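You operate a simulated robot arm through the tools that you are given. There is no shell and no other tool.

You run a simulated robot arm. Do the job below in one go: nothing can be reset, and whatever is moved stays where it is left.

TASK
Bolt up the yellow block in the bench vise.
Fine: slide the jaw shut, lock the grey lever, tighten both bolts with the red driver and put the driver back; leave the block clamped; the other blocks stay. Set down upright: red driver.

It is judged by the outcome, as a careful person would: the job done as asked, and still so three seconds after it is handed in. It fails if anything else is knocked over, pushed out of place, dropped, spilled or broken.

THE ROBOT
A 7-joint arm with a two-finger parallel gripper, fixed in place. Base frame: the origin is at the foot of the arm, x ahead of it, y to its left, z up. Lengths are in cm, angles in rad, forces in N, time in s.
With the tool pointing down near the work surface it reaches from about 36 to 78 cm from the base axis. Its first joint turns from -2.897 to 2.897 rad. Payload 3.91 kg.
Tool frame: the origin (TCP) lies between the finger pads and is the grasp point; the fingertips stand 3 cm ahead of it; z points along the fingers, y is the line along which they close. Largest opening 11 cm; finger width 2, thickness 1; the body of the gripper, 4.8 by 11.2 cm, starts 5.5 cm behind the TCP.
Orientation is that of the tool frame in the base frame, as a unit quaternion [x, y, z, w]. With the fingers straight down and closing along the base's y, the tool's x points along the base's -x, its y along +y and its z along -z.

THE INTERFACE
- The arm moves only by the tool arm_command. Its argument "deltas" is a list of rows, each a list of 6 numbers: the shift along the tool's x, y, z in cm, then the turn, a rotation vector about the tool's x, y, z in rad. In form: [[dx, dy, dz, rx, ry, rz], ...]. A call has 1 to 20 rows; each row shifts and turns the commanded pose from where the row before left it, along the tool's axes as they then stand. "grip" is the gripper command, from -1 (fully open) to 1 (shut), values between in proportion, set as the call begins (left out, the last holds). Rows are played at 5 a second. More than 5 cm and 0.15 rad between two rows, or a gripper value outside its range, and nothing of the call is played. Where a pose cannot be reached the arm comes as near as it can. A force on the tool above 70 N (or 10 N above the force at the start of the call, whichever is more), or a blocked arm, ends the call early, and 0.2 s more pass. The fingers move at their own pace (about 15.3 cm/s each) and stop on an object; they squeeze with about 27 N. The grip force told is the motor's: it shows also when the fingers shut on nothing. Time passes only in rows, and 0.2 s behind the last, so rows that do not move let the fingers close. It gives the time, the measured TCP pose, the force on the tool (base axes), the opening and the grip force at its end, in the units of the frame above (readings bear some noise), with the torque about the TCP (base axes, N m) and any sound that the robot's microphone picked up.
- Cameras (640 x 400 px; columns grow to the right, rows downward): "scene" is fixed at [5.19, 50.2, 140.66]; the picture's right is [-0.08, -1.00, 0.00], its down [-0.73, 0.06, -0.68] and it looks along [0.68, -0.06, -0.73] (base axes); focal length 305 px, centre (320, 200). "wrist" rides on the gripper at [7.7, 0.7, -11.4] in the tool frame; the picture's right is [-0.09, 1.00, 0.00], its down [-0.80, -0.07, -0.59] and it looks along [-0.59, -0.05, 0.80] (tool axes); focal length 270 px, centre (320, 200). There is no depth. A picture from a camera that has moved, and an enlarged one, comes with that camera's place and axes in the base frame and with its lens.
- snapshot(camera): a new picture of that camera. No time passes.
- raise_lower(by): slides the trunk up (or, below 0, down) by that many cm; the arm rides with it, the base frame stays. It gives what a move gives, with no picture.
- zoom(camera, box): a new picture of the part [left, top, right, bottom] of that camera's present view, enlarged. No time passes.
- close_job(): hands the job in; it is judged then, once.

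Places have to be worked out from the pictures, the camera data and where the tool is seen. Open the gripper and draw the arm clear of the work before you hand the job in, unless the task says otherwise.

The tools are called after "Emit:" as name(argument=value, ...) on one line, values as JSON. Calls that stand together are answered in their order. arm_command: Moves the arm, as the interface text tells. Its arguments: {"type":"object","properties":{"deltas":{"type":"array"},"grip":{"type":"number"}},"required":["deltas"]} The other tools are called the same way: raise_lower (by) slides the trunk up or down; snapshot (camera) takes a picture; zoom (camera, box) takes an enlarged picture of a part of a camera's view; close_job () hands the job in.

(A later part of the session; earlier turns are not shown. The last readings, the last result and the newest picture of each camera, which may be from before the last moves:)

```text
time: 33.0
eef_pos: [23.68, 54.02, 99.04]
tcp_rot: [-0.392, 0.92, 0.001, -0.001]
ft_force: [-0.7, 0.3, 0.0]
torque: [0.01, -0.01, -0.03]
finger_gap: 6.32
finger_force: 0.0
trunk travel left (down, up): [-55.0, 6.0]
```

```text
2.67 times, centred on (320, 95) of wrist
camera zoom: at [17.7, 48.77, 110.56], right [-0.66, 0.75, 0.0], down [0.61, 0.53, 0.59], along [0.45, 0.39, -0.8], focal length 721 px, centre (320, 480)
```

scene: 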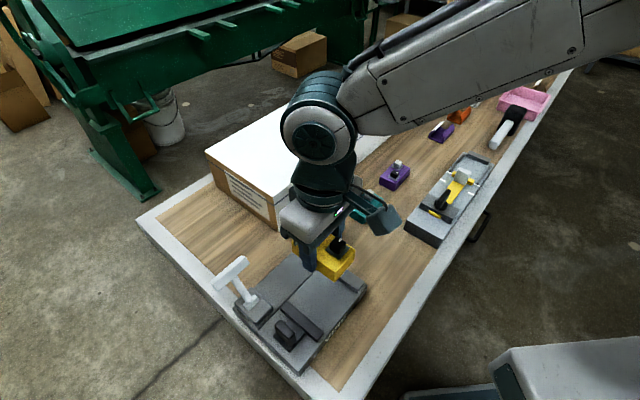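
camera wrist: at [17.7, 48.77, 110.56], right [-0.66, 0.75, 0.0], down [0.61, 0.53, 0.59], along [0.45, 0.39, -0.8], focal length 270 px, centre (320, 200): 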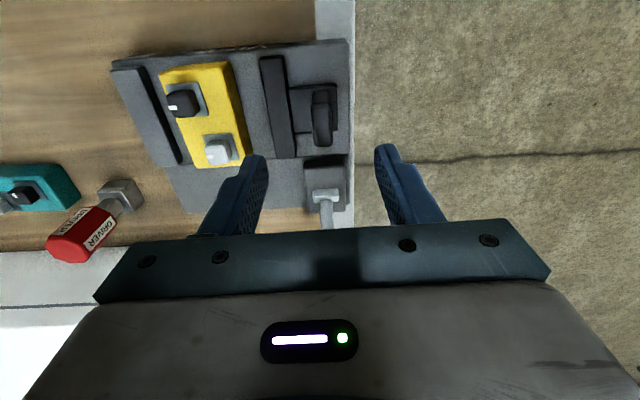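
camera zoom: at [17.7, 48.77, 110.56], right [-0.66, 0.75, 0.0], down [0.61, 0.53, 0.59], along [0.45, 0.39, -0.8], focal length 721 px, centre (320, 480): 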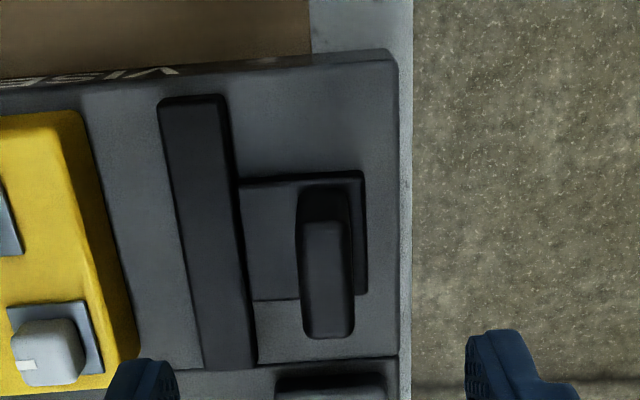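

Knob centre is about 0.2 cm from the TCP axis, with its top at z≈89.8. I'll part-close the fingers to 2.3 cm so one fits between jaw and knob, then lower around it.

Emit:
arm_command(deltas=[[-0.15, 0.25, 0, 0, 0, 0], [0, 0, 1.5, 0, 0, 0], [0, 0, 1.5, 0, 0, 0], [0, 0, 1.5, 0, 0, 0], [0, 0, 0, 0, 0, 0]], grip=0.58)

Emit:
snapshot(camera="wrist")

Emit:
zoom(camera="wrist", box=[240, 80, 400, 220])

```text
time: 34.2
eef_pos: [23.77, 54.39, 94.37]
tcp_rot: [-0.391, 0.92, -0.001, 0.0]
ft_force: [-0.2, -0.5, -0.2]
torque: [0.01, -0.02, 0.01]
finger_gap: 2.33
finger_force: 0.0
trunk travel left (down, up): [-55.0, 6.0]
```

```text
taken
camera wrist: at [17.72, 49.14, 105.88], right [-0.66, 0.75, 0.0], down [0.61, 0.53, 0.59], along [0.45, 0.39, -0.8], focal length 270 px, centre (320, 200)
```

wrist: 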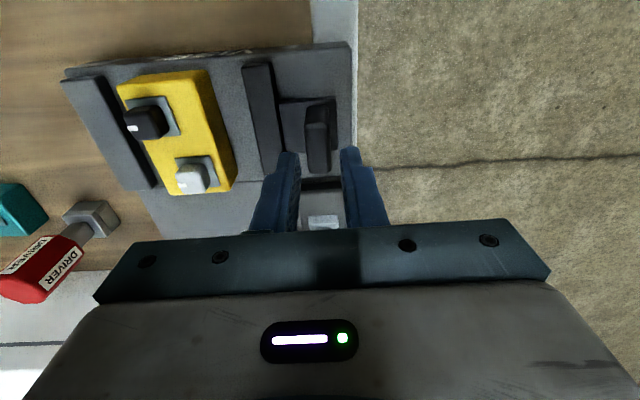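

```text
2.86 times, centred on (320, 150) of wrist
camera zoom: at [17.72, 49.14, 105.88], right [-0.66, 0.75, 0.0], down [0.61, 0.53, 0.59], along [0.45, 0.39, -0.8], focal length 772 px, centre (320, 343)
```

zoom: 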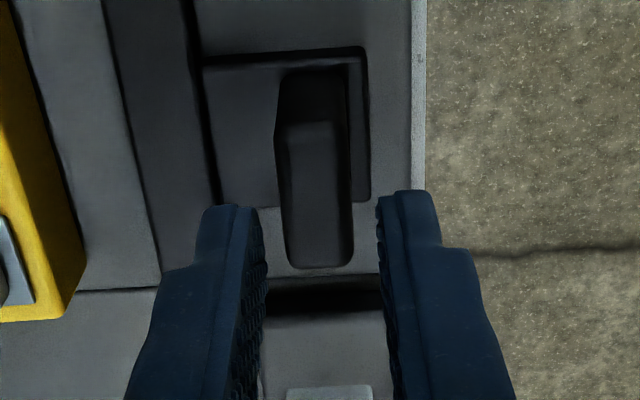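

Emit:
arm_command(deltas=[[0, 0, 1.0, 0, 0, 0], [0, 0, 1.0, 0, 0, 0], [0, 0, 1.0, 0, 0, 0], [0, 0, 0.8, 0, 0, 0], [0, 0, 0, 0, 0, 0]])

Emit:
zoom(camera="wrist", box=[240, 80, 400, 220])

Emit:
zoom(camera="scene", box=[210, 220, 410, 390])

```text
time: 35.4
eef_pos: [23.7, 54.34, 90.85]
tcp_rot: [-0.391, 0.92, 0.0, 0.001]
ft_force: [-0.4, 0.1, -0.2]
torque: [0.0, 0.02, 0.02]
finger_gap: 2.31
finger_force: 0.2
trunk travel left (down, up): [-55.0, 6.0]
```

```text
2.86 times, centred on (320, 150) of wrist
camera zoom: at [17.77, 49.11, 102.14], right [-0.66, 0.75, 0.0], down [0.61, 0.53, 0.59], along [0.45, 0.39, -0.8], focal length 772 px, centre (320, 343)
```

zoom: 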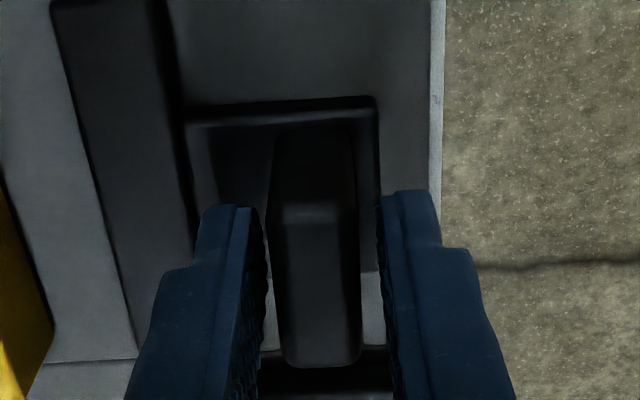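

```text
2.35 times, centred on (310, 305) of scene
camera zoom: at [5.19, 50.2, 140.66], right [-0.08, -1.0, 0.0], down [-0.73, 0.06, -0.68], along [0.68, -0.06, -0.73], focal length 717 px, centre (344, -47)
```

zoom: 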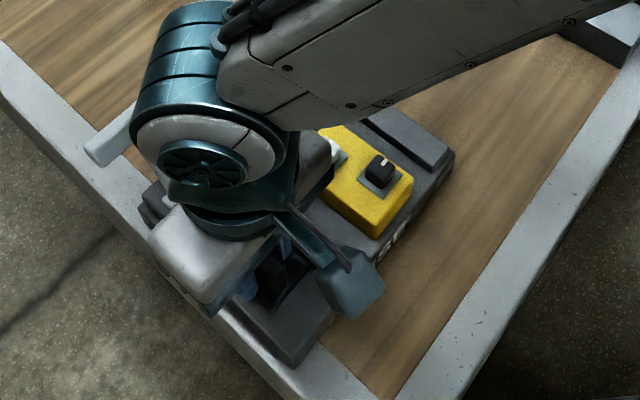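

Emit:
arm_command(deltas=[[0, 0, 0, 0, 0, 0], [0, 0, 0, 0, 0, 0], [0, 0, 0, 0, 0, 0]], grip=1)

```text
time: 36.2
eef_pos: [23.71, 54.27, 90.61]
tcp_rot: [-0.391, 0.92, 0.0, 0.001]
ft_force: [0.1, -1.3, -2.6]
torque: [0.08, -0.07, -1.13]
finger_gap: 1.62
finger_force: 45.1
trunk travel left (down, up): [-55.0, 6.0]
```

Knob gripped (1.62 cm). I'll slide the jaw slowly toward the fixed jaw.

Emit:
arm_command(deltas=[[0, -0.3, 0, 0, 0, 0], [0, -0.4, 0, 0, 0, 0], [0, -0.4, 0, 0, 0, 0], [0, -0.4, 0, 0, 0, 0], [0, 0, 0, 0, 0, 0]])

Emit:
zoom(camera="wrist", box=[180, 40, 460, 220])

```text
time: 37.4
eef_pos: [24.6, 53.32, 90.59]
tcp_rot: [-0.392, 0.92, 0.0, -0.001]
ft_force: [-3.2, -1.9, -6.1]
torque: [0.43, -0.57, -0.81]
finger_gap: 1.61
finger_force: 44.9
trunk travel left (down, up): [-55.0, 6.0]
```

```text
2.22 times, centred on (320, 130) of wrist
camera zoom: at [18.76, 48.14, 102.14], right [-0.66, 0.75, 0.0], down [0.61, 0.53, 0.59], along [0.45, 0.39, -0.8], focal length 601 px, centre (320, 356)
```

zoom: 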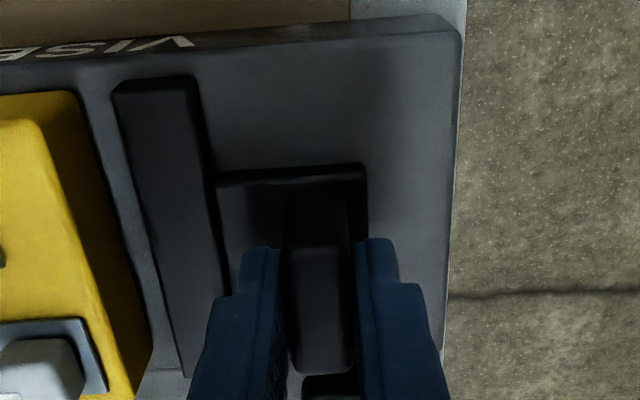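

Emit:
arm_command(deltas=[[0, -0.4, 0, 0, 0, 0], [0, -0.4, 0, 0, 0, 0], [0, -0.4, 0, 0, 0, 0], [0, -0.4, 0, 0, 0, 0], [0, -0.4, 0, 0, 0, 0], [0, 0, 0, 0, 0, 0]])

Emit:
snapshot(camera="wrist")

```text
time: 38.8
eef_pos: [26.04, 51.96, 90.73]
tcp_rot: [-0.392, 0.92, -0.001, -0.001]
ft_force: [-7.7, -4.1, -9.6]
torque: [0.35, -0.36, -0.86]
finger_gap: 1.61
finger_force: 44.8
trunk travel left (down, up): [-55.0, 6.0]
```

```text
taken
camera wrist: at [20.13, 46.78, 102.15], right [-0.66, 0.75, 0.0], down [0.61, 0.53, 0.59], along [0.45, 0.39, -0.81], focal length 270 px, centre (320, 200)
```

wrist: 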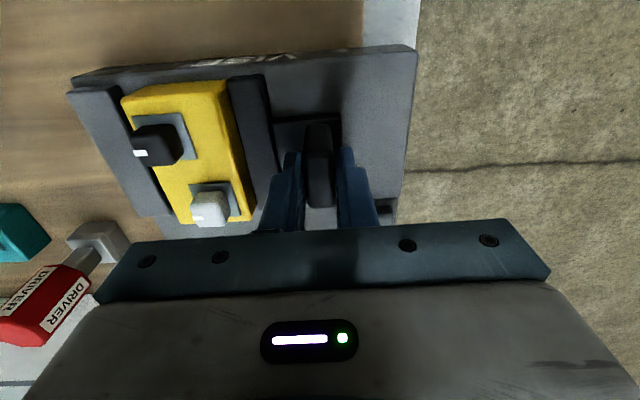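

Emit:
arm_command(deltas=[[0.1, -0.3, 0.08, 0, 0, 0], [0.01, -0.3, 0, 0, 0, 0], [0.01, -0.3, 0, 0, 0, 0], [0.01, -0.3, 0, 0, 0, 0], [0, 0, 0, 0, 0, 0]])

Emit:
snapshot(camera="wrist")

```text
time: 40.0
eef_pos: [27.01, 50.92, 90.63]
tcp_rot: [-0.39, 0.921, 0.0, 0.002]
ft_force: [-1.0, 1.9, 2.9]
torque: [-0.26, 0.29, -0.91]
finger_gap: 1.63
finger_force: 45.3
trunk travel left (down, up): [-55.0, 6.0]
```

```text
taken
camera wrist: at [21.05, 45.82, 102.12], right [-0.66, 0.76, 0.0], down [0.61, 0.53, 0.6], along [0.45, 0.39, -0.8], focal length 270 px, centre (320, 200)
```

wrist: 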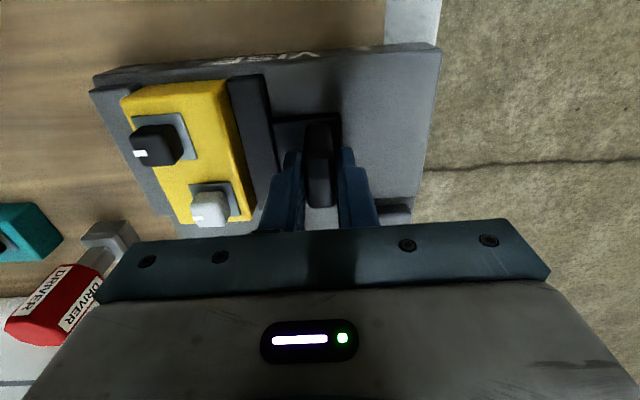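

Emit:
arm_command(deltas=[[0.0, -0.2, 0, 0, 0, 0], [0.0, -0.2, 0, 0, 0, 0], [0, 0, 0, 0, 0, 0]])

Emit:
zoom(camera="wrist", box=[60, 40, 360, 230])

```text
time: 40.8
eef_pos: [27.15, 50.79, 90.8]
tcp_rot: [-0.391, 0.92, 0.0, 0.0]
ft_force: [1.2, 7.5, 4.9]
torque: [0.19, -0.01, -0.96]
finger_gap: 1.61
finger_force: 44.5
trunk travel left (down, up): [-55.0, 6.0]
```

```text
2.11 times, centred on (210, 135) of wrist
camera zoom: at [21.19, 45.66, 102.12], right [-0.66, 0.75, 0.0], down [0.61, 0.53, 0.6], along [0.45, 0.39, -0.8], focal length 569 px, centre (552, 337)
```

zoom: 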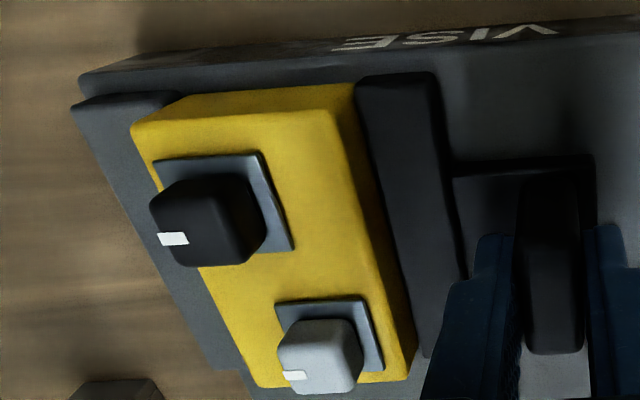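

Emit:
arm_command(deltas=[[0.0, -0.2, 0, 0, 0, 0], [0.0, -0.2, 0, 0, 0, 0], [0, 0, 0, 0, 0, 0]])

```text
time: 41.6
eef_pos: [27.08, 50.85, 90.61]
tcp_rot: [-0.393, 0.92, 0.002, 0.001]
ft_force: [-8.9, 26.3, 12.1]
torque: [0.31, 0.34, -0.77]
finger_gap: 1.62
finger_force: 44.9
trunk travel left (down, up): [-55.0, 6.0]
```

Jaw has stopped with about 27 N against the block: it's shut. I'll relieve the push, release the knob and check.

Emit:
arm_command(deltas=[[0.0, 0.35, 0, 0, 0, 0], [0, 0, 0, 0, 0, 0]])

Emit:
arm_command(deltas=[[0, 0, 0, 0, 0, 0], [0, 0, 0, 0, 0, 0]], grip=0.55)

Emit:
snapshot(camera="wrist")

```text
time: 42.2
eef_pos: [27.08, 50.92, 90.7]
tcp_rot: [-0.391, 0.92, 0.001, 0.001]
ft_force: [-7.7, 25.1, 18.1]
torque: [-0.19, 0.61, -0.95]
finger_gap: 1.61
finger_force: 45.0
trunk travel left (down, up): [-55.0, 6.0]
```

```text
time: 42.8
eef_pos: [27.29, 50.46, 90.49]
tcp_rot: [-0.39, 0.921, -0.002, 0.0]
ft_force: [-0.7, 0.7, -0.1]
torque: [0.02, 0.01, -0.04]
finger_gap: 2.46
finger_force: 0.1
trunk travel left (down, up): [-55.0, 6.0]
```

```text
taken
camera wrist: at [21.33, 45.37, 102.01], right [-0.66, 0.75, 0.0], down [0.61, 0.53, 0.59], along [0.45, 0.39, -0.81], focal length 270 px, centre (320, 200)
```

wrist: 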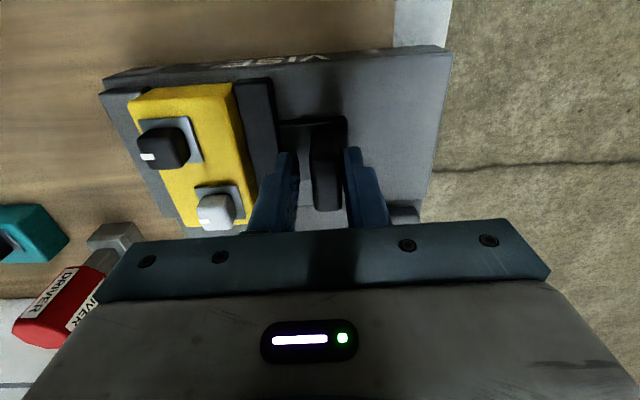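

Emit:
arm_command(deltas=[[0, 0.15, -0.5, 0, 0, 0], [0, 0, -2.0, 0, 0, 0], [0, 0, -2.5, 0, 0, 0], [0, 0, -2.5, 0, 0, 0], [0, 0, -2.5, 0, 0, 0], [0, 0, 0, 0, 0, 0]])

Emit:
snapshot(camera="wrist")

Emit:
zoom(camera="wrist", box=[150, 20, 430, 200])

Emit:
zoom(camera="scene", box=[190, 220, 390, 390])

```text
time: 44.2
eef_pos: [27.18, 50.91, 100.59]
tcp_rot: [-0.392, 0.92, 0.0, -0.001]
ft_force: [-0.4, -0.4, 0.0]
torque: [-0.02, -0.01, 0.01]
finger_gap: 2.47
finger_force: 0.1
trunk travel left (down, up): [-55.0, 6.0]
```

```text
taken
camera wrist: at [21.21, 45.67, 112.14], right [-0.66, 0.75, 0.0], down [0.61, 0.53, 0.59], along [0.45, 0.39, -0.8], focal length 270 px, centre (320, 200)
```

wrist: 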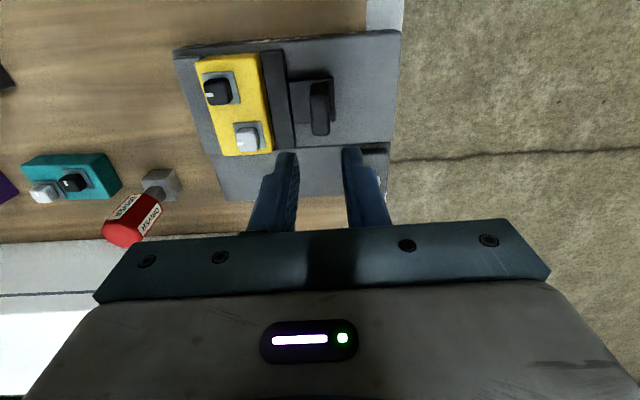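

```text
2.22 times, centred on (290, 110) of wrist
camera zoom: at [21.21, 45.67, 112.14], right [-0.66, 0.75, 0.0], down [0.61, 0.53, 0.59], along [0.45, 0.39, -0.8], focal length 601 px, centre (387, 400)
```

zoom: 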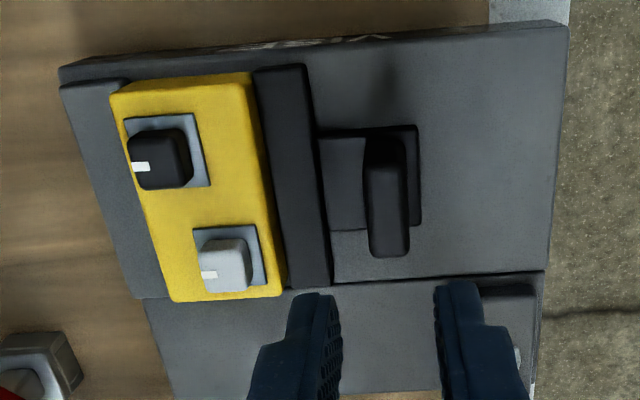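

```text
2.35 times, centred on (290, 305) of scene
camera zoom: at [5.19, 50.2, 140.66], right [-0.08, -1.0, 0.0], down [-0.73, 0.06, -0.68], along [0.68, -0.06, -0.73], focal length 717 px, centre (391, -47)
```

zoom: 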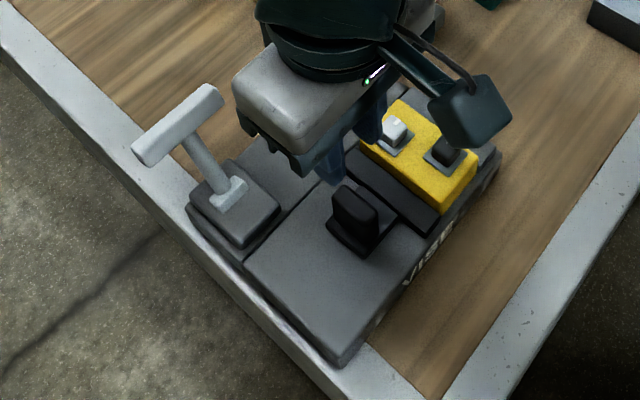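

The jaw is shut tight on the block. Now I'll move up and over to inspect the grey lever closely.

Emit:
arm_command(deltas=[[-1.5, 1.0, -1.5, 0, 0, 0], [-2.6, 1.1, -1.0, 0, 0, 0], [-2.6, 1.1, 0, 0, 0, 0], [-2.4, 1.1, 0, 0, 0, 0], [0, 0, 0, 0, 0, 0]])

Emit:
snapshot(camera="wrist")

Emit:
zoom(camera="wrist", box=[240, 70, 400, 220])

Emit:
zoom(camera="scene", box=[200, 240, 300, 330])

```text
time: 45.4
eef_pos: [30.3, 60.34, 103.15]
tcp_rot: [-0.391, 0.92, 0.0, 0.0]
ft_force: [0.1, 0.1, 0.3]
torque: [-0.01, -0.02, 0.02]
finger_gap: 2.49
finger_force: 0.0
trunk travel left (down, up): [-55.0, 6.0]
```

```text
taken
camera wrist: at [24.33, 55.1, 114.65], right [-0.66, 0.75, 0.0], down [0.61, 0.53, 0.59], along [0.45, 0.39, -0.8], focal length 270 px, centre (320, 200)
```

wrist: 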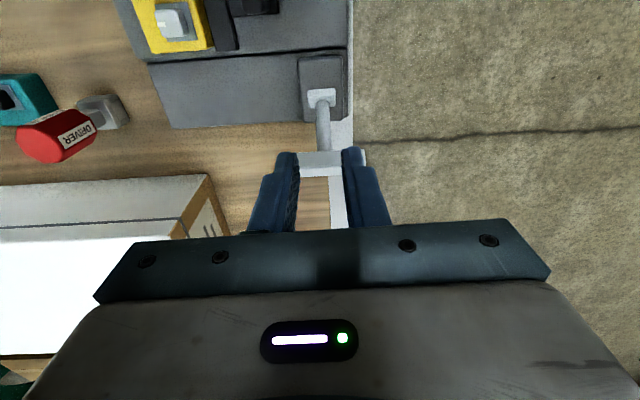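

```text
2.67 times, centred on (320, 145) of wrist
camera zoom: at [24.33, 55.1, 114.65], right [-0.66, 0.75, 0.0], down [0.61, 0.53, 0.59], along [0.45, 0.39, -0.8], focal length 721 px, centre (320, 347)
```

zoom: 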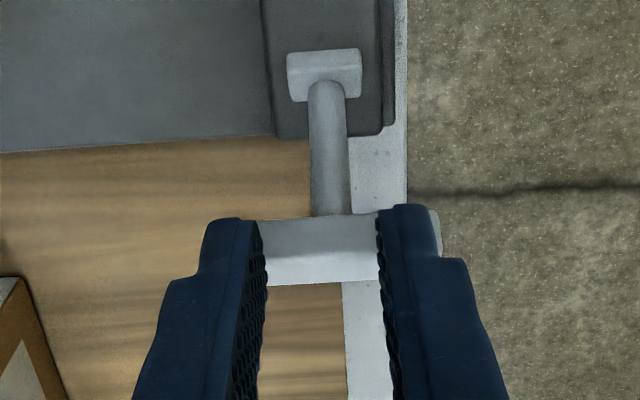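

```text
4.44 times, centred on (250, 285) of scene
camera zoom: at [5.19, 50.2, 140.66], right [-0.08, -1.0, 0.0], down [-0.73, 0.06, -0.68], along [0.68, -0.06, -0.73], focal length 1354 px, centre (631, -178)
```

zoom: 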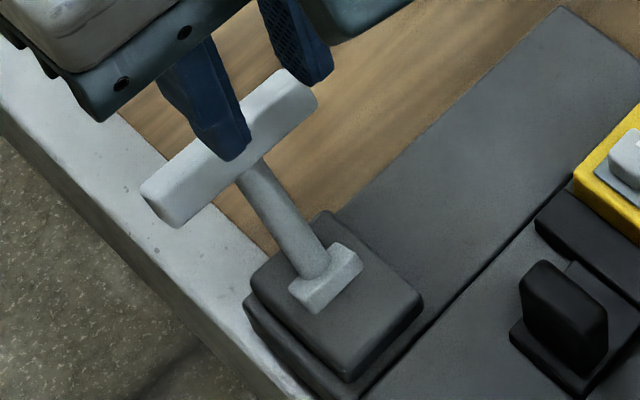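

The lever hinges on a bracket whose axis runs along the jaw travel direction. Its rod leans outward at about 45°, with the T-handle near (33.6, 63.8, 92). I'll turn the gripper so the fingers can straddle the handle bar beside the rod.

Emit:
arm_command(deltas=[[0, 0, -0.5, 0, 0, 0.145], [0, 0, 0, 0, 0, 0.145], [0, 0, 0, 0, 0, 0.145], [0, 0, 0, 0, 0, 0.145], [0, 0, 0, 0, 0, 0.145], [0, 0, 0, 0, 0, 0.145], [0, 0, 0, 0, 0, 0.145], [0, 0, 0, 0, 0, 0.145], [0, 0, 0, 0, 0, 0.145], [0, 0, 0, 0, 0, 0.145], [0, 0, 0, 0, 0, 0.142], [-1.0, 2.4, 0, 0, 0, 0], [-1.1, 2.4, 0, 0, 0, 0], [0, 0, 0, 0, 0, 0]], grip=0.0)

Emit:
snapshot(camera="wrist")

Emit:
snapshot(camera="scene")

```text
time: 48.4
eef_pos: [35.08, 62.18, 103.66]
tcp_rot: [0.384, 0.923, 0.0, 0.0]
ft_force: [0.0, -0.8, -0.4]
torque: [-0.01, 0.02, 0.01]
finger_gap: 5.48
finger_force: 0.1
trunk travel left (down, up): [-55.0, 6.0]
```

```text
taken
camera wrist: at [30.1, 68.12, 115.02], right [0.77, 0.64, 0.0], down [0.51, -0.62, 0.59], along [0.38, -0.46, -0.8], focal length 270 px, centre (320, 200)
```

wrist: 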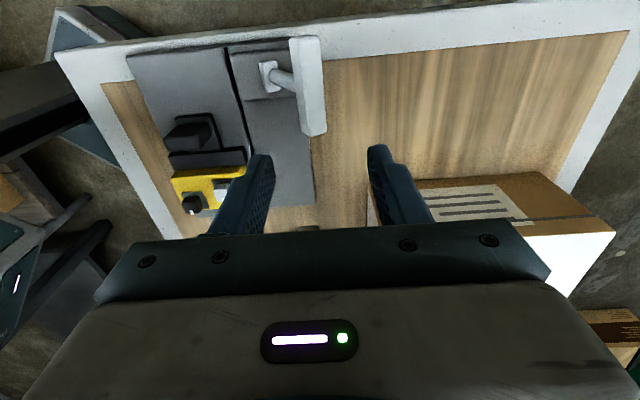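

```text
taken
```

scene: 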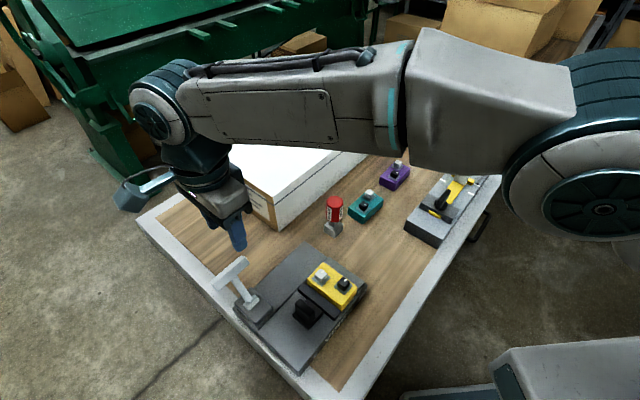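

Emit:
zoom(camera="wrist", box=[220, 20, 380, 150])

```text
3.08 times, centred on (300, 85) of wrist
camera zoom: at [30.1, 68.12, 115.02], right [0.77, 0.64, 0.0], down [0.51, -0.62, 0.59], along [0.38, -0.46, -0.8], focal length 832 px, centre (382, 554)
```

zoom: 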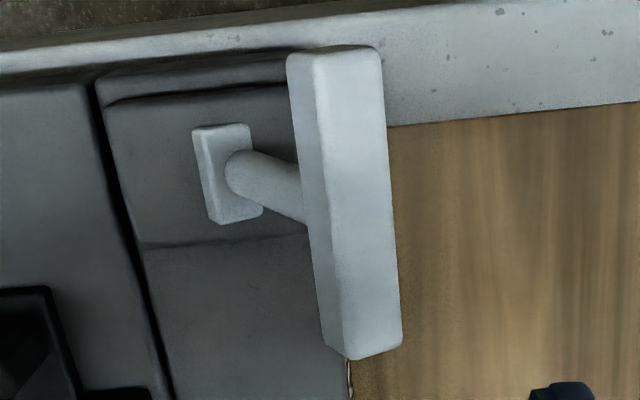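

Handle bar centre is at about (33.2, 63.4, 92.5). I'll shift slightly and lower so the open fingers straddle the bar beside the rod.

Emit:
arm_command(deltas=[[0, -0.43, 0.5, 0, 0, 0], [0, 0, 2.0, 0, 0, 0], [0, 0, 2.0, 0, 0, 0], [0, 0, 2.0, 0, 0, 0], [0, 0, 2.0, 0, 0, 0], [0, 0, 1.5, 0, 0, 0], [0, 0, 0, 0, 0, 0]])

Emit:
snapshot(camera="wrist")

Emit:
zoom(camera="scene", box=[180, 210, 320, 330])

```text
time: 50.0
eef_pos: [34.79, 62.0, 93.53]
tcp_rot: [0.384, 0.923, 0.0, 0.001]
ft_force: [-0.1, -0.2, -0.2]
torque: [0.0, -0.01, -0.02]
finger_gap: 5.51
finger_force: 0.0
trunk travel left (down, up): [-55.0, 6.0]
```

```text
taken
camera wrist: at [29.81, 67.84, 105.03], right [0.77, 0.64, 0.0], down [0.51, -0.62, 0.59], along [0.38, -0.46, -0.8], focal length 270 px, centre (320, 200)
```

wrist: 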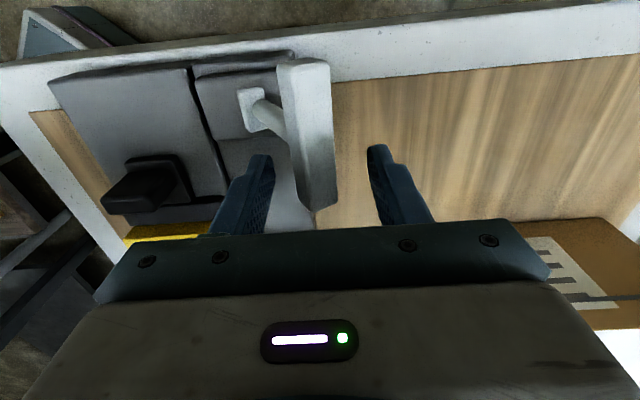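

```text
3.33 times, centred on (250, 270) of scene
camera zoom: at [5.19, 50.2, 140.66], right [-0.08, -1.0, 0.0], down [-0.73, 0.06, -0.68], along [0.68, -0.06, -0.73], focal length 1016 px, centre (553, -33)
```

zoom: 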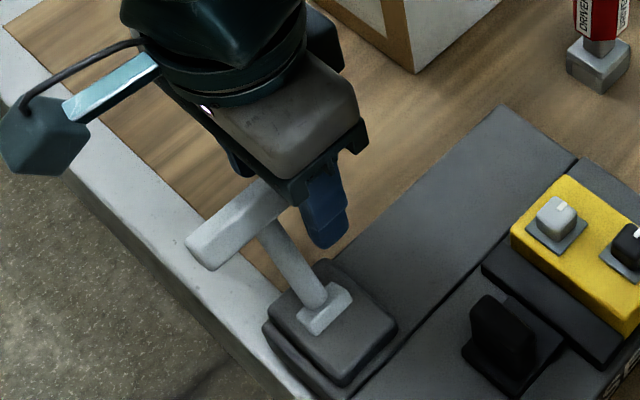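

Bar is caged between the fingers, clear of the rod. I'll gently push it toward the robot side (up and over) to learn which way it moves.

Emit:
arm_command(deltas=[[0, -0.5, 0, 0, 0, 0], [0, -0.5, 0, 0, 0, 0], [0, -0.5, 0, 0, 0, 0], [0, -0.4, 0, 0, 0, 0], [0, -0.3, 0, 0, 0, 0], [0, -0.3, 0, 0, 0, 0], [0, 0, 0, 0, 0, 0]])

Emit:
snapshot(camera="wrist")

```text
time: 51.6
eef_pos: [33.14, 60.3, 93.57]
tcp_rot: [0.384, 0.923, -0.001, 0.0]
ft_force: [2.0, 0.5, 1.6]
torque: [0.03, -0.06, 0.04]
finger_gap: 5.62
finger_force: 0.9
trunk travel left (down, up): [-55.0, 6.0]
```

```text
taken
camera wrist: at [28.15, 66.08, 105.04], right [0.77, 0.64, 0.0], down [0.51, -0.62, 0.59], along [0.38, -0.46, -0.8], focal length 270 px, centre (320, 200)
```

wrist: 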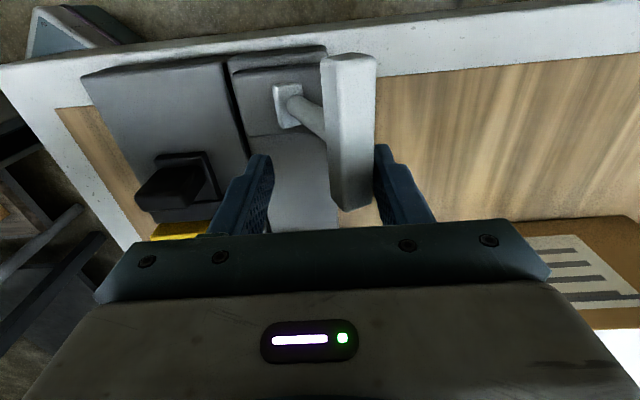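

Emit:
arm_command(deltas=[[0, -0.3, 0, 0, 0, 0], [0, -0.3, 0, 0, 0, 0], [0, -0.3, 0, 0, 0, 0], [0, -0.3, 0, 0, 0, 0], [0, -0.3, 0, 0, 0, 0], [0, 0, 0, 0, 0, 0]])

Emit:
snapshot(camera="wrist")

```text
time: 53.0
eef_pos: [32.0, 59.12, 93.52]
tcp_rot: [0.385, 0.923, -0.001, 0.001]
ft_force: [0.8, 0.2, 0.3]
torque: [-0.02, 0.01, 0.03]
finger_gap: 5.54
finger_force: 0.2
trunk travel left (down, up): [-55.0, 6.0]
```

```text
taken
camera wrist: at [26.99, 65.03, 105.05], right [0.77, 0.64, 0.0], down [0.51, -0.62, 0.59], along [0.38, -0.46, -0.8], focal length 270 px, centre (320, 200)
```

wrist: 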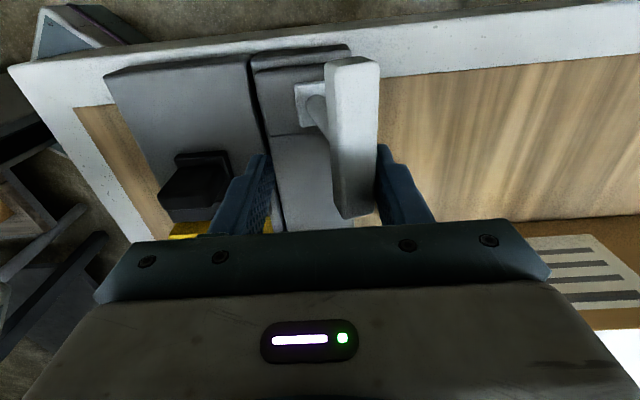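

The lever swings easily in this direction. Continuing over the top.

Emit:
arm_command(deltas=[[0, -0.4, 0, 0, 0, 0], [0, -0.4, 0, 0, 0, 0], [0, -0.4, 0, 0, 0, 0], [0, -0.4, 0, 0, 0, 0], [0, -0.4, 0, 0, 0, 0], [0, -0.4, 0, 0, 0, 0], [0, -0.4, 0, 0, 0, 0], [0, 0, 0, 0, 0, 0]])

Emit:
snapshot(camera="wrist")

Emit:
zoom(camera="scene", box=[180, 210, 340, 350])

```text
time: 54.8
eef_pos: [30.01, 57.19, 93.65]
tcp_rot: [0.384, 0.923, 0.0, 0.0]
ft_force: [1.8, 0.4, 1.0]
torque: [0.01, -0.01, -0.05]
finger_gap: 5.55
finger_force: 0.7
trunk travel left (down, up): [-55.0, 6.0]
```

```text
taken
camera wrist: at [25.07, 63.03, 105.07], right [0.77, 0.64, 0.0], down [0.51, -0.62, 0.59], along [0.38, -0.46, -0.8], focal length 270 px, centre (320, 200)
```

wrist: 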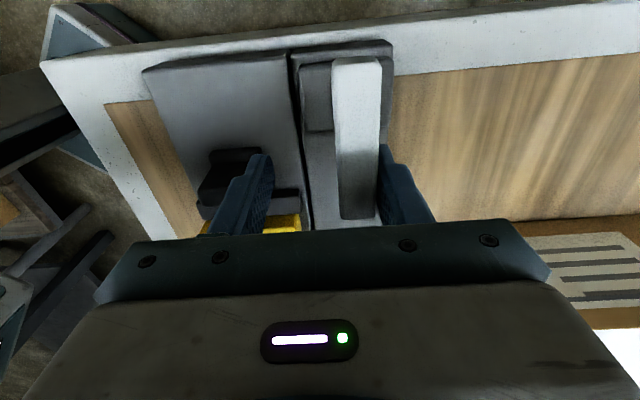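

```text
2.86 times, centred on (260, 280) of scene
camera zoom: at [5.19, 50.2, 140.66], right [-0.08, -1.0, 0.0], down [-0.73, 0.06, -0.68], along [0.68, -0.06, -0.73], focal length 871 px, centre (491, -29)
```

zoom: 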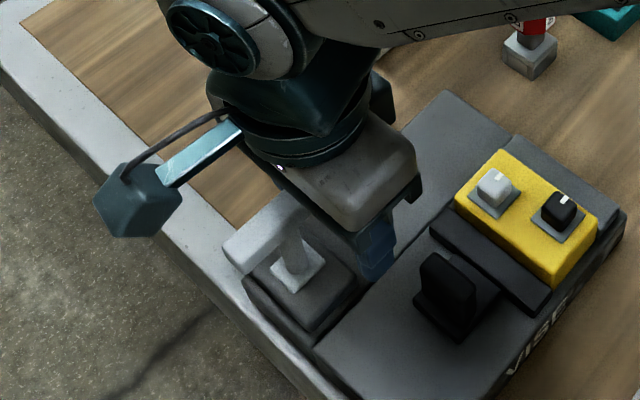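

Emit:
arm_command(deltas=[[0, -0.4, 0, 0, 0, 0], [0, -0.4, 0, 0, 0, 0], [0, -0.4, 0, 0, 0, 0], [0, -0.4, 0, 0, 0, 0], [0, -0.4, 0, 0, 0, 0], [0, -0.4, 0, 0, 0, 0], [0, 0, 0, 0, 0, 0]])

Emit:
snapshot(camera="wrist")

Emit:
zoom(camera="scene", box=[180, 210, 340, 350])

```text
time: 56.4
eef_pos: [28.35, 55.5, 93.62]
tcp_rot: [0.384, 0.923, 0.0, 0.001]
ft_force: [2.1, -0.6, -0.9]
torque: [-0.01, -0.02, -0.03]
finger_gap: 5.58
finger_force: 0.0
trunk travel left (down, up): [-55.0, 6.0]
```

```text
taken
camera wrist: at [23.35, 61.32, 105.07], right [0.77, 0.64, 0.0], down [0.51, -0.62, 0.59], along [0.38, -0.46, -0.8], focal length 270 px, centre (320, 200)
```

wrist: 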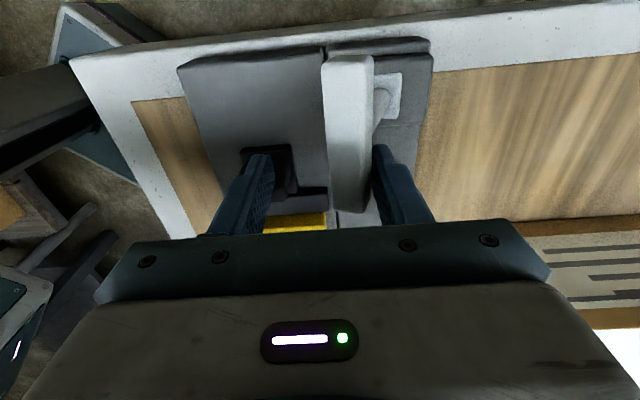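

```text
2.86 times, centred on (260, 280) of scene
camera zoom: at [5.19, 50.2, 140.66], right [-0.08, -1.0, 0.0], down [-0.73, 0.06, -0.68], along [0.68, -0.06, -0.73], focal length 871 px, centre (491, -29)
```

zoom: 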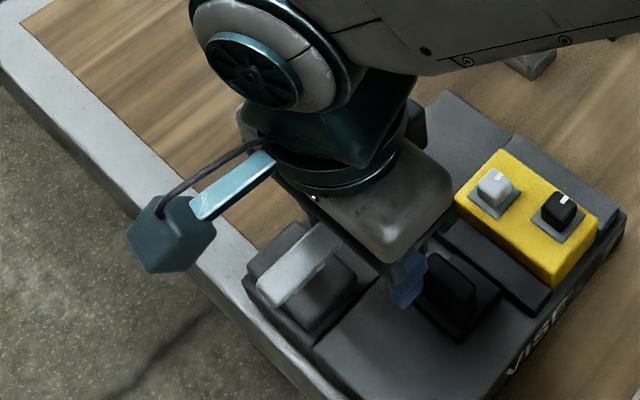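

Emit:
arm_command(deltas=[[0, -0.4, 0, 0, 0, 0], [0, -0.4, 0, 0, 0, 0], [0, -0.4, 0, 0, 0, 0], [0, -0.4, 0, 0, 0, 0], [0, 0, 0, 0, 0, 0]])

Emit:
snapshot(camera="wrist")

Emit:
zoom(camera="scene", box=[180, 210, 340, 350])

```text
time: 57.6
eef_pos: [27.38, 54.49, 93.49]
tcp_rot: [0.384, 0.923, 0.001, 0.0]
ft_force: [7.3, 10.6, -0.9]
torque: [0.13, -0.03, 0.09]
finger_gap: 6.08
finger_force: 6.2
trunk travel left (down, up): [-55.0, 6.0]
```

```text
taken
camera wrist: at [22.36, 60.3, 105.03], right [0.77, 0.64, 0.0], down [0.51, -0.62, 0.59], along [0.38, -0.46, -0.8], focal length 270 px, centre (320, 200)
```

wrist: 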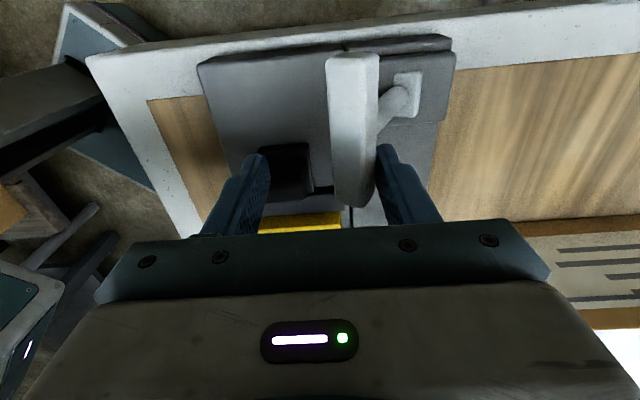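

```text
2.86 times, centred on (260, 280) of scene
camera zoom: at [5.19, 50.2, 140.66], right [-0.08, -1.0, 0.0], down [-0.73, 0.06, -0.68], along [0.68, -0.06, -0.73], focal length 871 px, centre (491, -29)
```

zoom: 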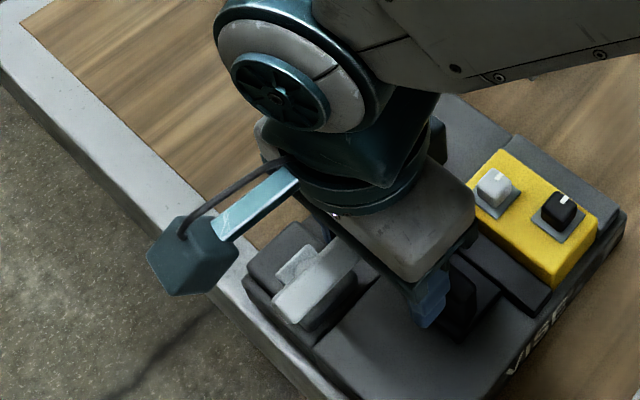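

The lever has swung from about +43° to about -41° and resistance is rising. I'll push a bit more to confirm it's at its stop.

Emit:
arm_command(deltas=[[0, -0.3, 0, 0, 0, 0], [0, -0.3, 0, 0, 0, 0], [0, -0.3, 0, 0, 0, 0], [0, 0, 0, 0, 0, 0]])

Emit:
snapshot(camera="wrist")

```text
time: 58.6
eef_pos: [27.1, 54.1, 93.46]
tcp_rot: [0.385, 0.923, 0.0, 0.001]
ft_force: [22.8, 20.9, 2.9]
torque: [0.24, -0.44, 0.02]
finger_gap: 7.04
finger_force: 15.4
trunk travel left (down, up): [-55.0, 6.0]
```

```text
taken
camera wrist: at [21.97, 59.93, 104.99], right [0.77, 0.64, 0.0], down [0.51, -0.62, 0.59], along [0.38, -0.46, -0.8], focal length 270 px, centre (320, 200)
```

wrist: 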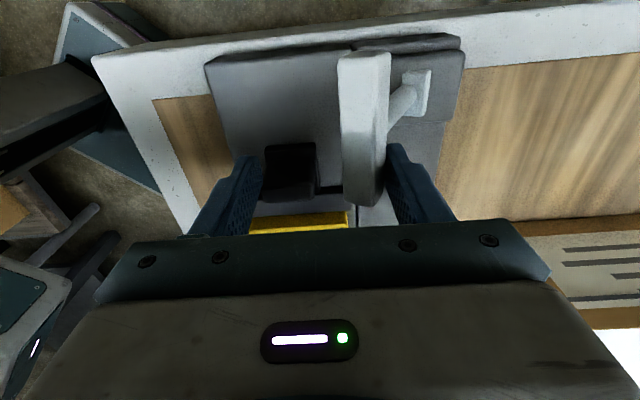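

Hard stop confirmed: the bar didn't move at 31 N. The lever is thrown over. I'll back off, centre the fingers around the bar and rise clear.

Emit:
arm_command(deltas=[[0, 0.6, 0, 0, 0, 0], [0, 0.6, 0, 0, 0, 0], [0, 0.6, 0, 0, 0, 0], [0, 0.6, 0, 0, 0, 0], [0, 0, -1.0, 0, 0, 0], [0, 0, -2.0, 0, 0, 0], [0, 0, -2.5, 0, 0, 0], [0, 0, -2.5, 0, 0, 0], [0, 0, -2.0, 0, 0, 0], [0, 0, 0, 0, 0, 0]])

Emit:
snapshot(camera="wrist")

Emit:
zoom(camera="scene", box=[180, 210, 380, 390])

```text
time: 60.8
eef_pos: [28.44, 55.38, 103.59]
tcp_rot: [0.384, 0.924, 0.0, 0.0]
ft_force: [-1.0, 0.9, -0.4]
torque: [0.0, -0.01, -0.01]
finger_gap: 5.49
finger_force: 0.0
trunk travel left (down, up): [-55.0, 6.0]
```

```text
taken
camera wrist: at [23.3, 61.19, 115.12], right [0.77, 0.64, 0.0], down [0.51, -0.62, 0.59], along [0.38, -0.46, -0.8], focal length 270 px, centre (320, 200)
```

wrist: 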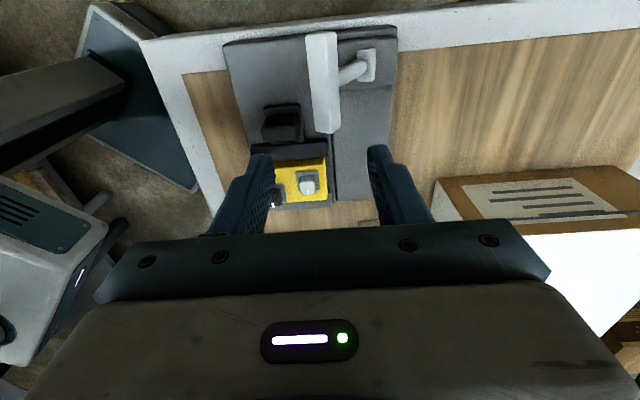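

```text
2.22 times, centred on (280, 300) of scene
camera zoom: at [5.19, 50.2, 140.66], right [-0.08, -1.0, 0.0], down [-0.73, 0.06, -0.68], along [0.68, -0.06, -0.73], focal length 677 px, centre (409, -22)
```

zoom: 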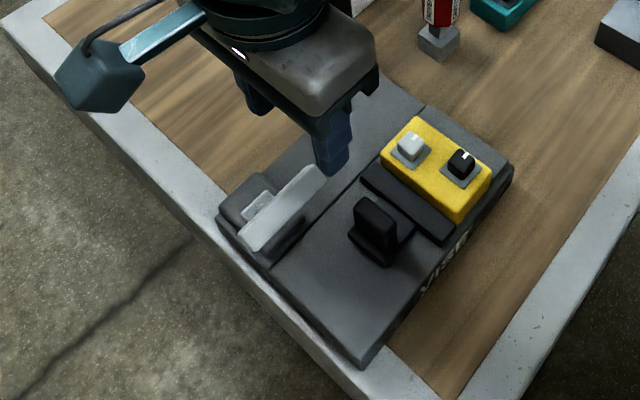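

Lever is over and the jaw is still shut on the block. Now to the red driver, which I'll view up close first.

Emit:
arm_command(deltas=[[-4.0, 0, -0.5, 0, 0, 0], [-4.5, 0.5, -0.5, 0, 0, 0], [-4.5, 0.5, -0.5, 0, 0, 0], [-4.5, 0.5, 0, 0, 0, 0], [0, 0, 0, 0, 0, 0]])

Emit:
snapshot(camera="wrist")

```text
time: 62.0
eef_pos: [41.7, 43.93, 104.93]
tcp_rot: [0.384, 0.924, 0.0, 0.0]
ft_force: [-0.1, 0.2, -1.0]
torque: [-0.02, 0.0, -0.01]
finger_gap: 5.5
finger_force: 0.0
trunk travel left (down, up): [-55.0, 6.0]
```

```text
taken
camera wrist: at [36.66, 49.8, 116.39], right [0.77, 0.64, 0.0], down [0.52, -0.62, 0.59], along [0.38, -0.46, -0.8], focal length 270 px, centre (320, 200)
```

wrist: 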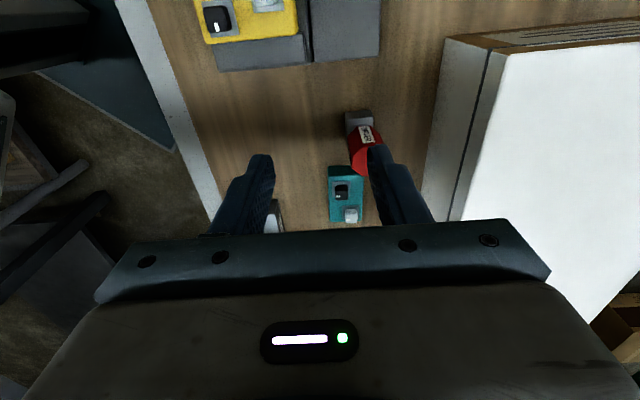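

Emit:
arm_command(deltas=[[0, 2.1, 1.5, 0, 0, 0], [0, 2.1, 1.5, 0, 0, 0], [0, 0, 0, 0, 0, 0]], grip=-0.6)

Emit:
snapshot(camera="wrist")

Emit:
zoom(camera="wrist", box=[260, 80, 380, 200])

```text
time: 62.8
eef_pos: [44.66, 46.91, 101.87]
tcp_rot: [0.384, 0.923, 0.0, 0.0]
ft_force: [-0.3, 1.2, 0.0]
torque: [0.01, -0.02, 0.0]
finger_gap: 8.79
finger_force: 0.0
trunk travel left (down, up): [-55.0, 6.0]
```

```text
taken
camera wrist: at [39.64, 52.67, 113.44], right [0.77, 0.64, 0.0], down [0.51, -0.62, 0.59], along [0.38, -0.46, -0.8], focal length 270 px, centre (320, 200)
```

wrist: 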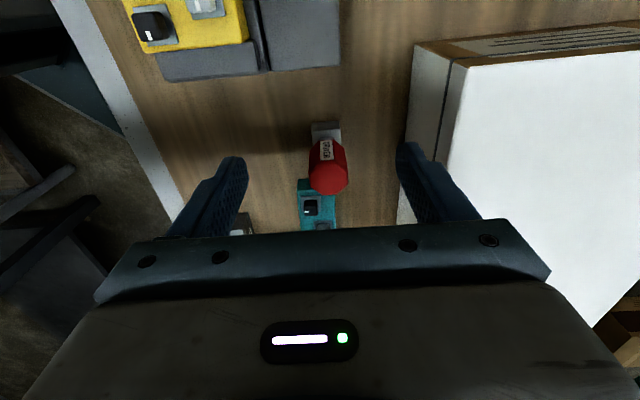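

```text
3.33 times, centred on (320, 140) of wrist
camera zoom: at [39.64, 52.67, 113.44], right [0.77, 0.64, 0.0], down [0.51, -0.62, 0.59], along [0.38, -0.46, -0.8], focal length 901 px, centre (320, 400)
```

zoom: 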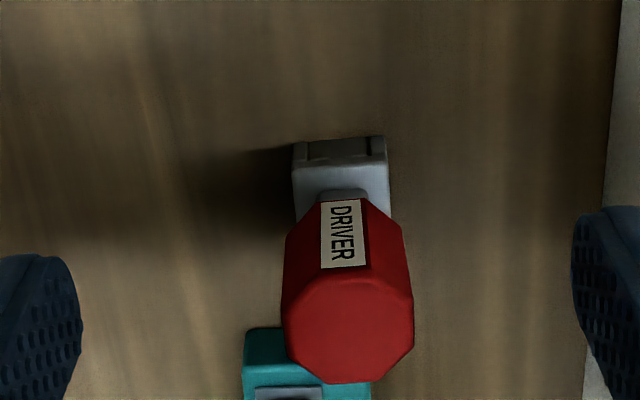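

The driver's base is a square open socket (walled box) about 3.2 cm across. Its axis is near (48.6, 43.15) and its top is at z≈92.8. To leave room for clockwise turning, I'll rotate the wrist counter-clockwise 180° now and grip its flats with that yaw.

Emit:
arm_command(deltas=[[0, 0, 0, 0, 0, -0.15], [0, 0, 0, 0, 0, -0.15], [0, 0, 0, 0, 0, -0.15], [0, 0, 0, 0, 0, -0.15], [0, 0, 0, 0, 0, -0.15], [0, 0, 0, 0, 0, -0.15], [0, 0, 0, 0, 0, -0.15], [0, 0, 0, 0, 0, -0.15], [0, 0, 0, 0, 0, -0.15], [0, 0, 0, 0, 0, -0.15], [0, 0, 0, 0, 0, -0.15], [0, 0, 0, 0, 0, -0.15], [0, 0, 0, 0, 0, 0]])

Emit:
arm_command(deltas=[[0, 0, 0, 0, 0, -0.15], [0, 0, 0, 0, 0, -0.15], [0, 0, 0, 0, 0, -0.15], [0, 0, 0, 0, 0, -0.15], [0, 0, 0, 0, 0, -0.15], [0, 0, 0, 0, 0, -0.15], [0, 0, 0, 0, 0, -0.15], [0, 0, 0, 0, 0, -0.15], [0, 0, 0, 0, 0, -0.138], [0, 0, 0, 0, 0, 0]])

Emit:
snapshot(camera="wrist")

Emit:
snapshot(camera="scene")

```text
time: 65.6
eef_pos: [44.77, 47.03, 102.08]
tcp_rot: [-0.485, 0.874, 0.0, 0.0]
ft_force: [-0.1, 0.0, 0.4]
torque: [-0.02, -0.02, 0.02]
finger_gap: 8.81
finger_force: 0.1
trunk travel left (down, up): [-55.0, 6.0]
```

```text
time: 67.8
eef_pos: [44.66, 46.99, 102.06]
tcp_rot: [0.923, -0.385, 0.0, 0.001]
ft_force: [-0.3, 0.3, 0.1]
torque: [-0.03, 0.01, 0.0]
finger_gap: 8.81
finger_force: 0.1
trunk travel left (down, up): [-55.0, 6.0]
```

```text
taken
camera wrist: at [49.54, 40.99, 113.63], right [-0.77, -0.64, 0.0], down [-0.51, 0.62, 0.59], along [-0.38, 0.46, -0.8], focal length 270 px, centre (320, 200)
```

wrist: 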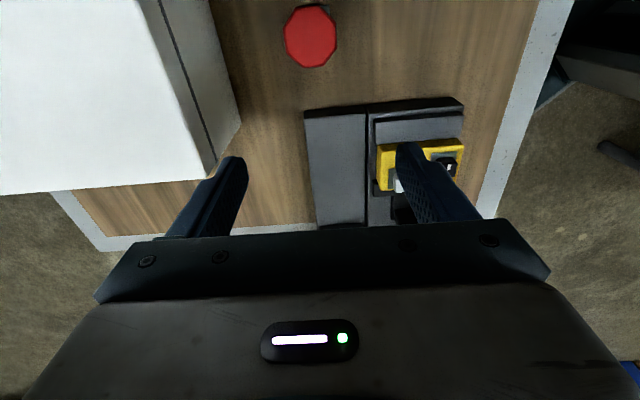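

```text
taken
```

scene: 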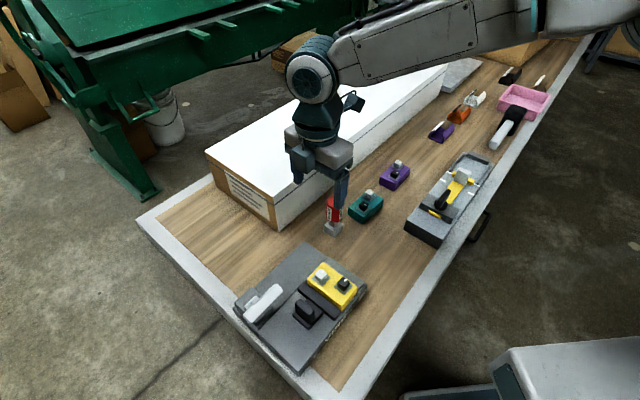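

Emit:
arm_command(deltas=[[2.9, 0, 0, 0, 0, 0], [2.85, -0.07, 0, 0, 0, 0], [0, 0, 1.5, 0, 0, 0], [0, 0, 0, 0, 0, 0]])

Emit:
snapshot(camera="wrist")

Emit:
zoom(camera="wrist", box=[240, 90, 400, 220])

```text
time: 68.8
eef_pos: [48.65, 42.93, 100.64]
tcp_rot: [0.923, -0.386, 0.0, 0.0]
ft_force: [-0.1, 0.3, 0.5]
torque: [0.0, 0.04, 0.04]
finger_gap: 8.82
finger_force: 0.1
trunk travel left (down, up): [-55.0, 6.0]
```

```text
taken
camera wrist: at [53.52, 36.81, 112.09], right [-0.77, -0.64, 0.0], down [-0.51, 0.62, 0.59], along [-0.38, 0.46, -0.8], focal length 270 px, centre (320, 200)
```

wrist: 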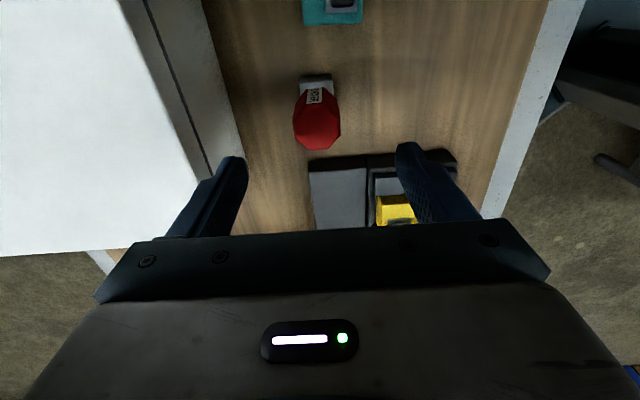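

```text
3.08 times, centred on (320, 155) of wrist
camera zoom: at [53.52, 36.81, 112.09], right [-0.77, -0.64, 0.0], down [-0.51, 0.62, 0.59], along [-0.38, 0.46, -0.8], focal length 832 px, centre (320, 338)
```

zoom: 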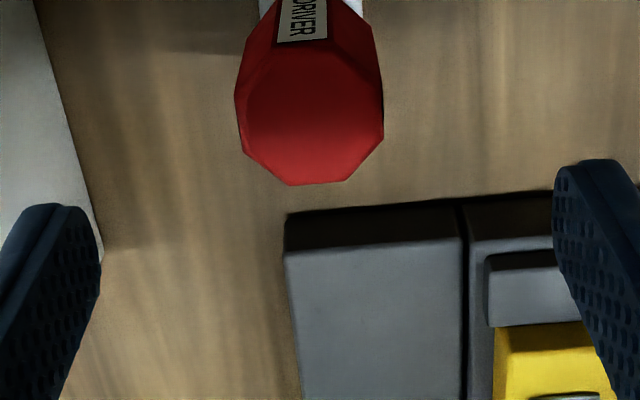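

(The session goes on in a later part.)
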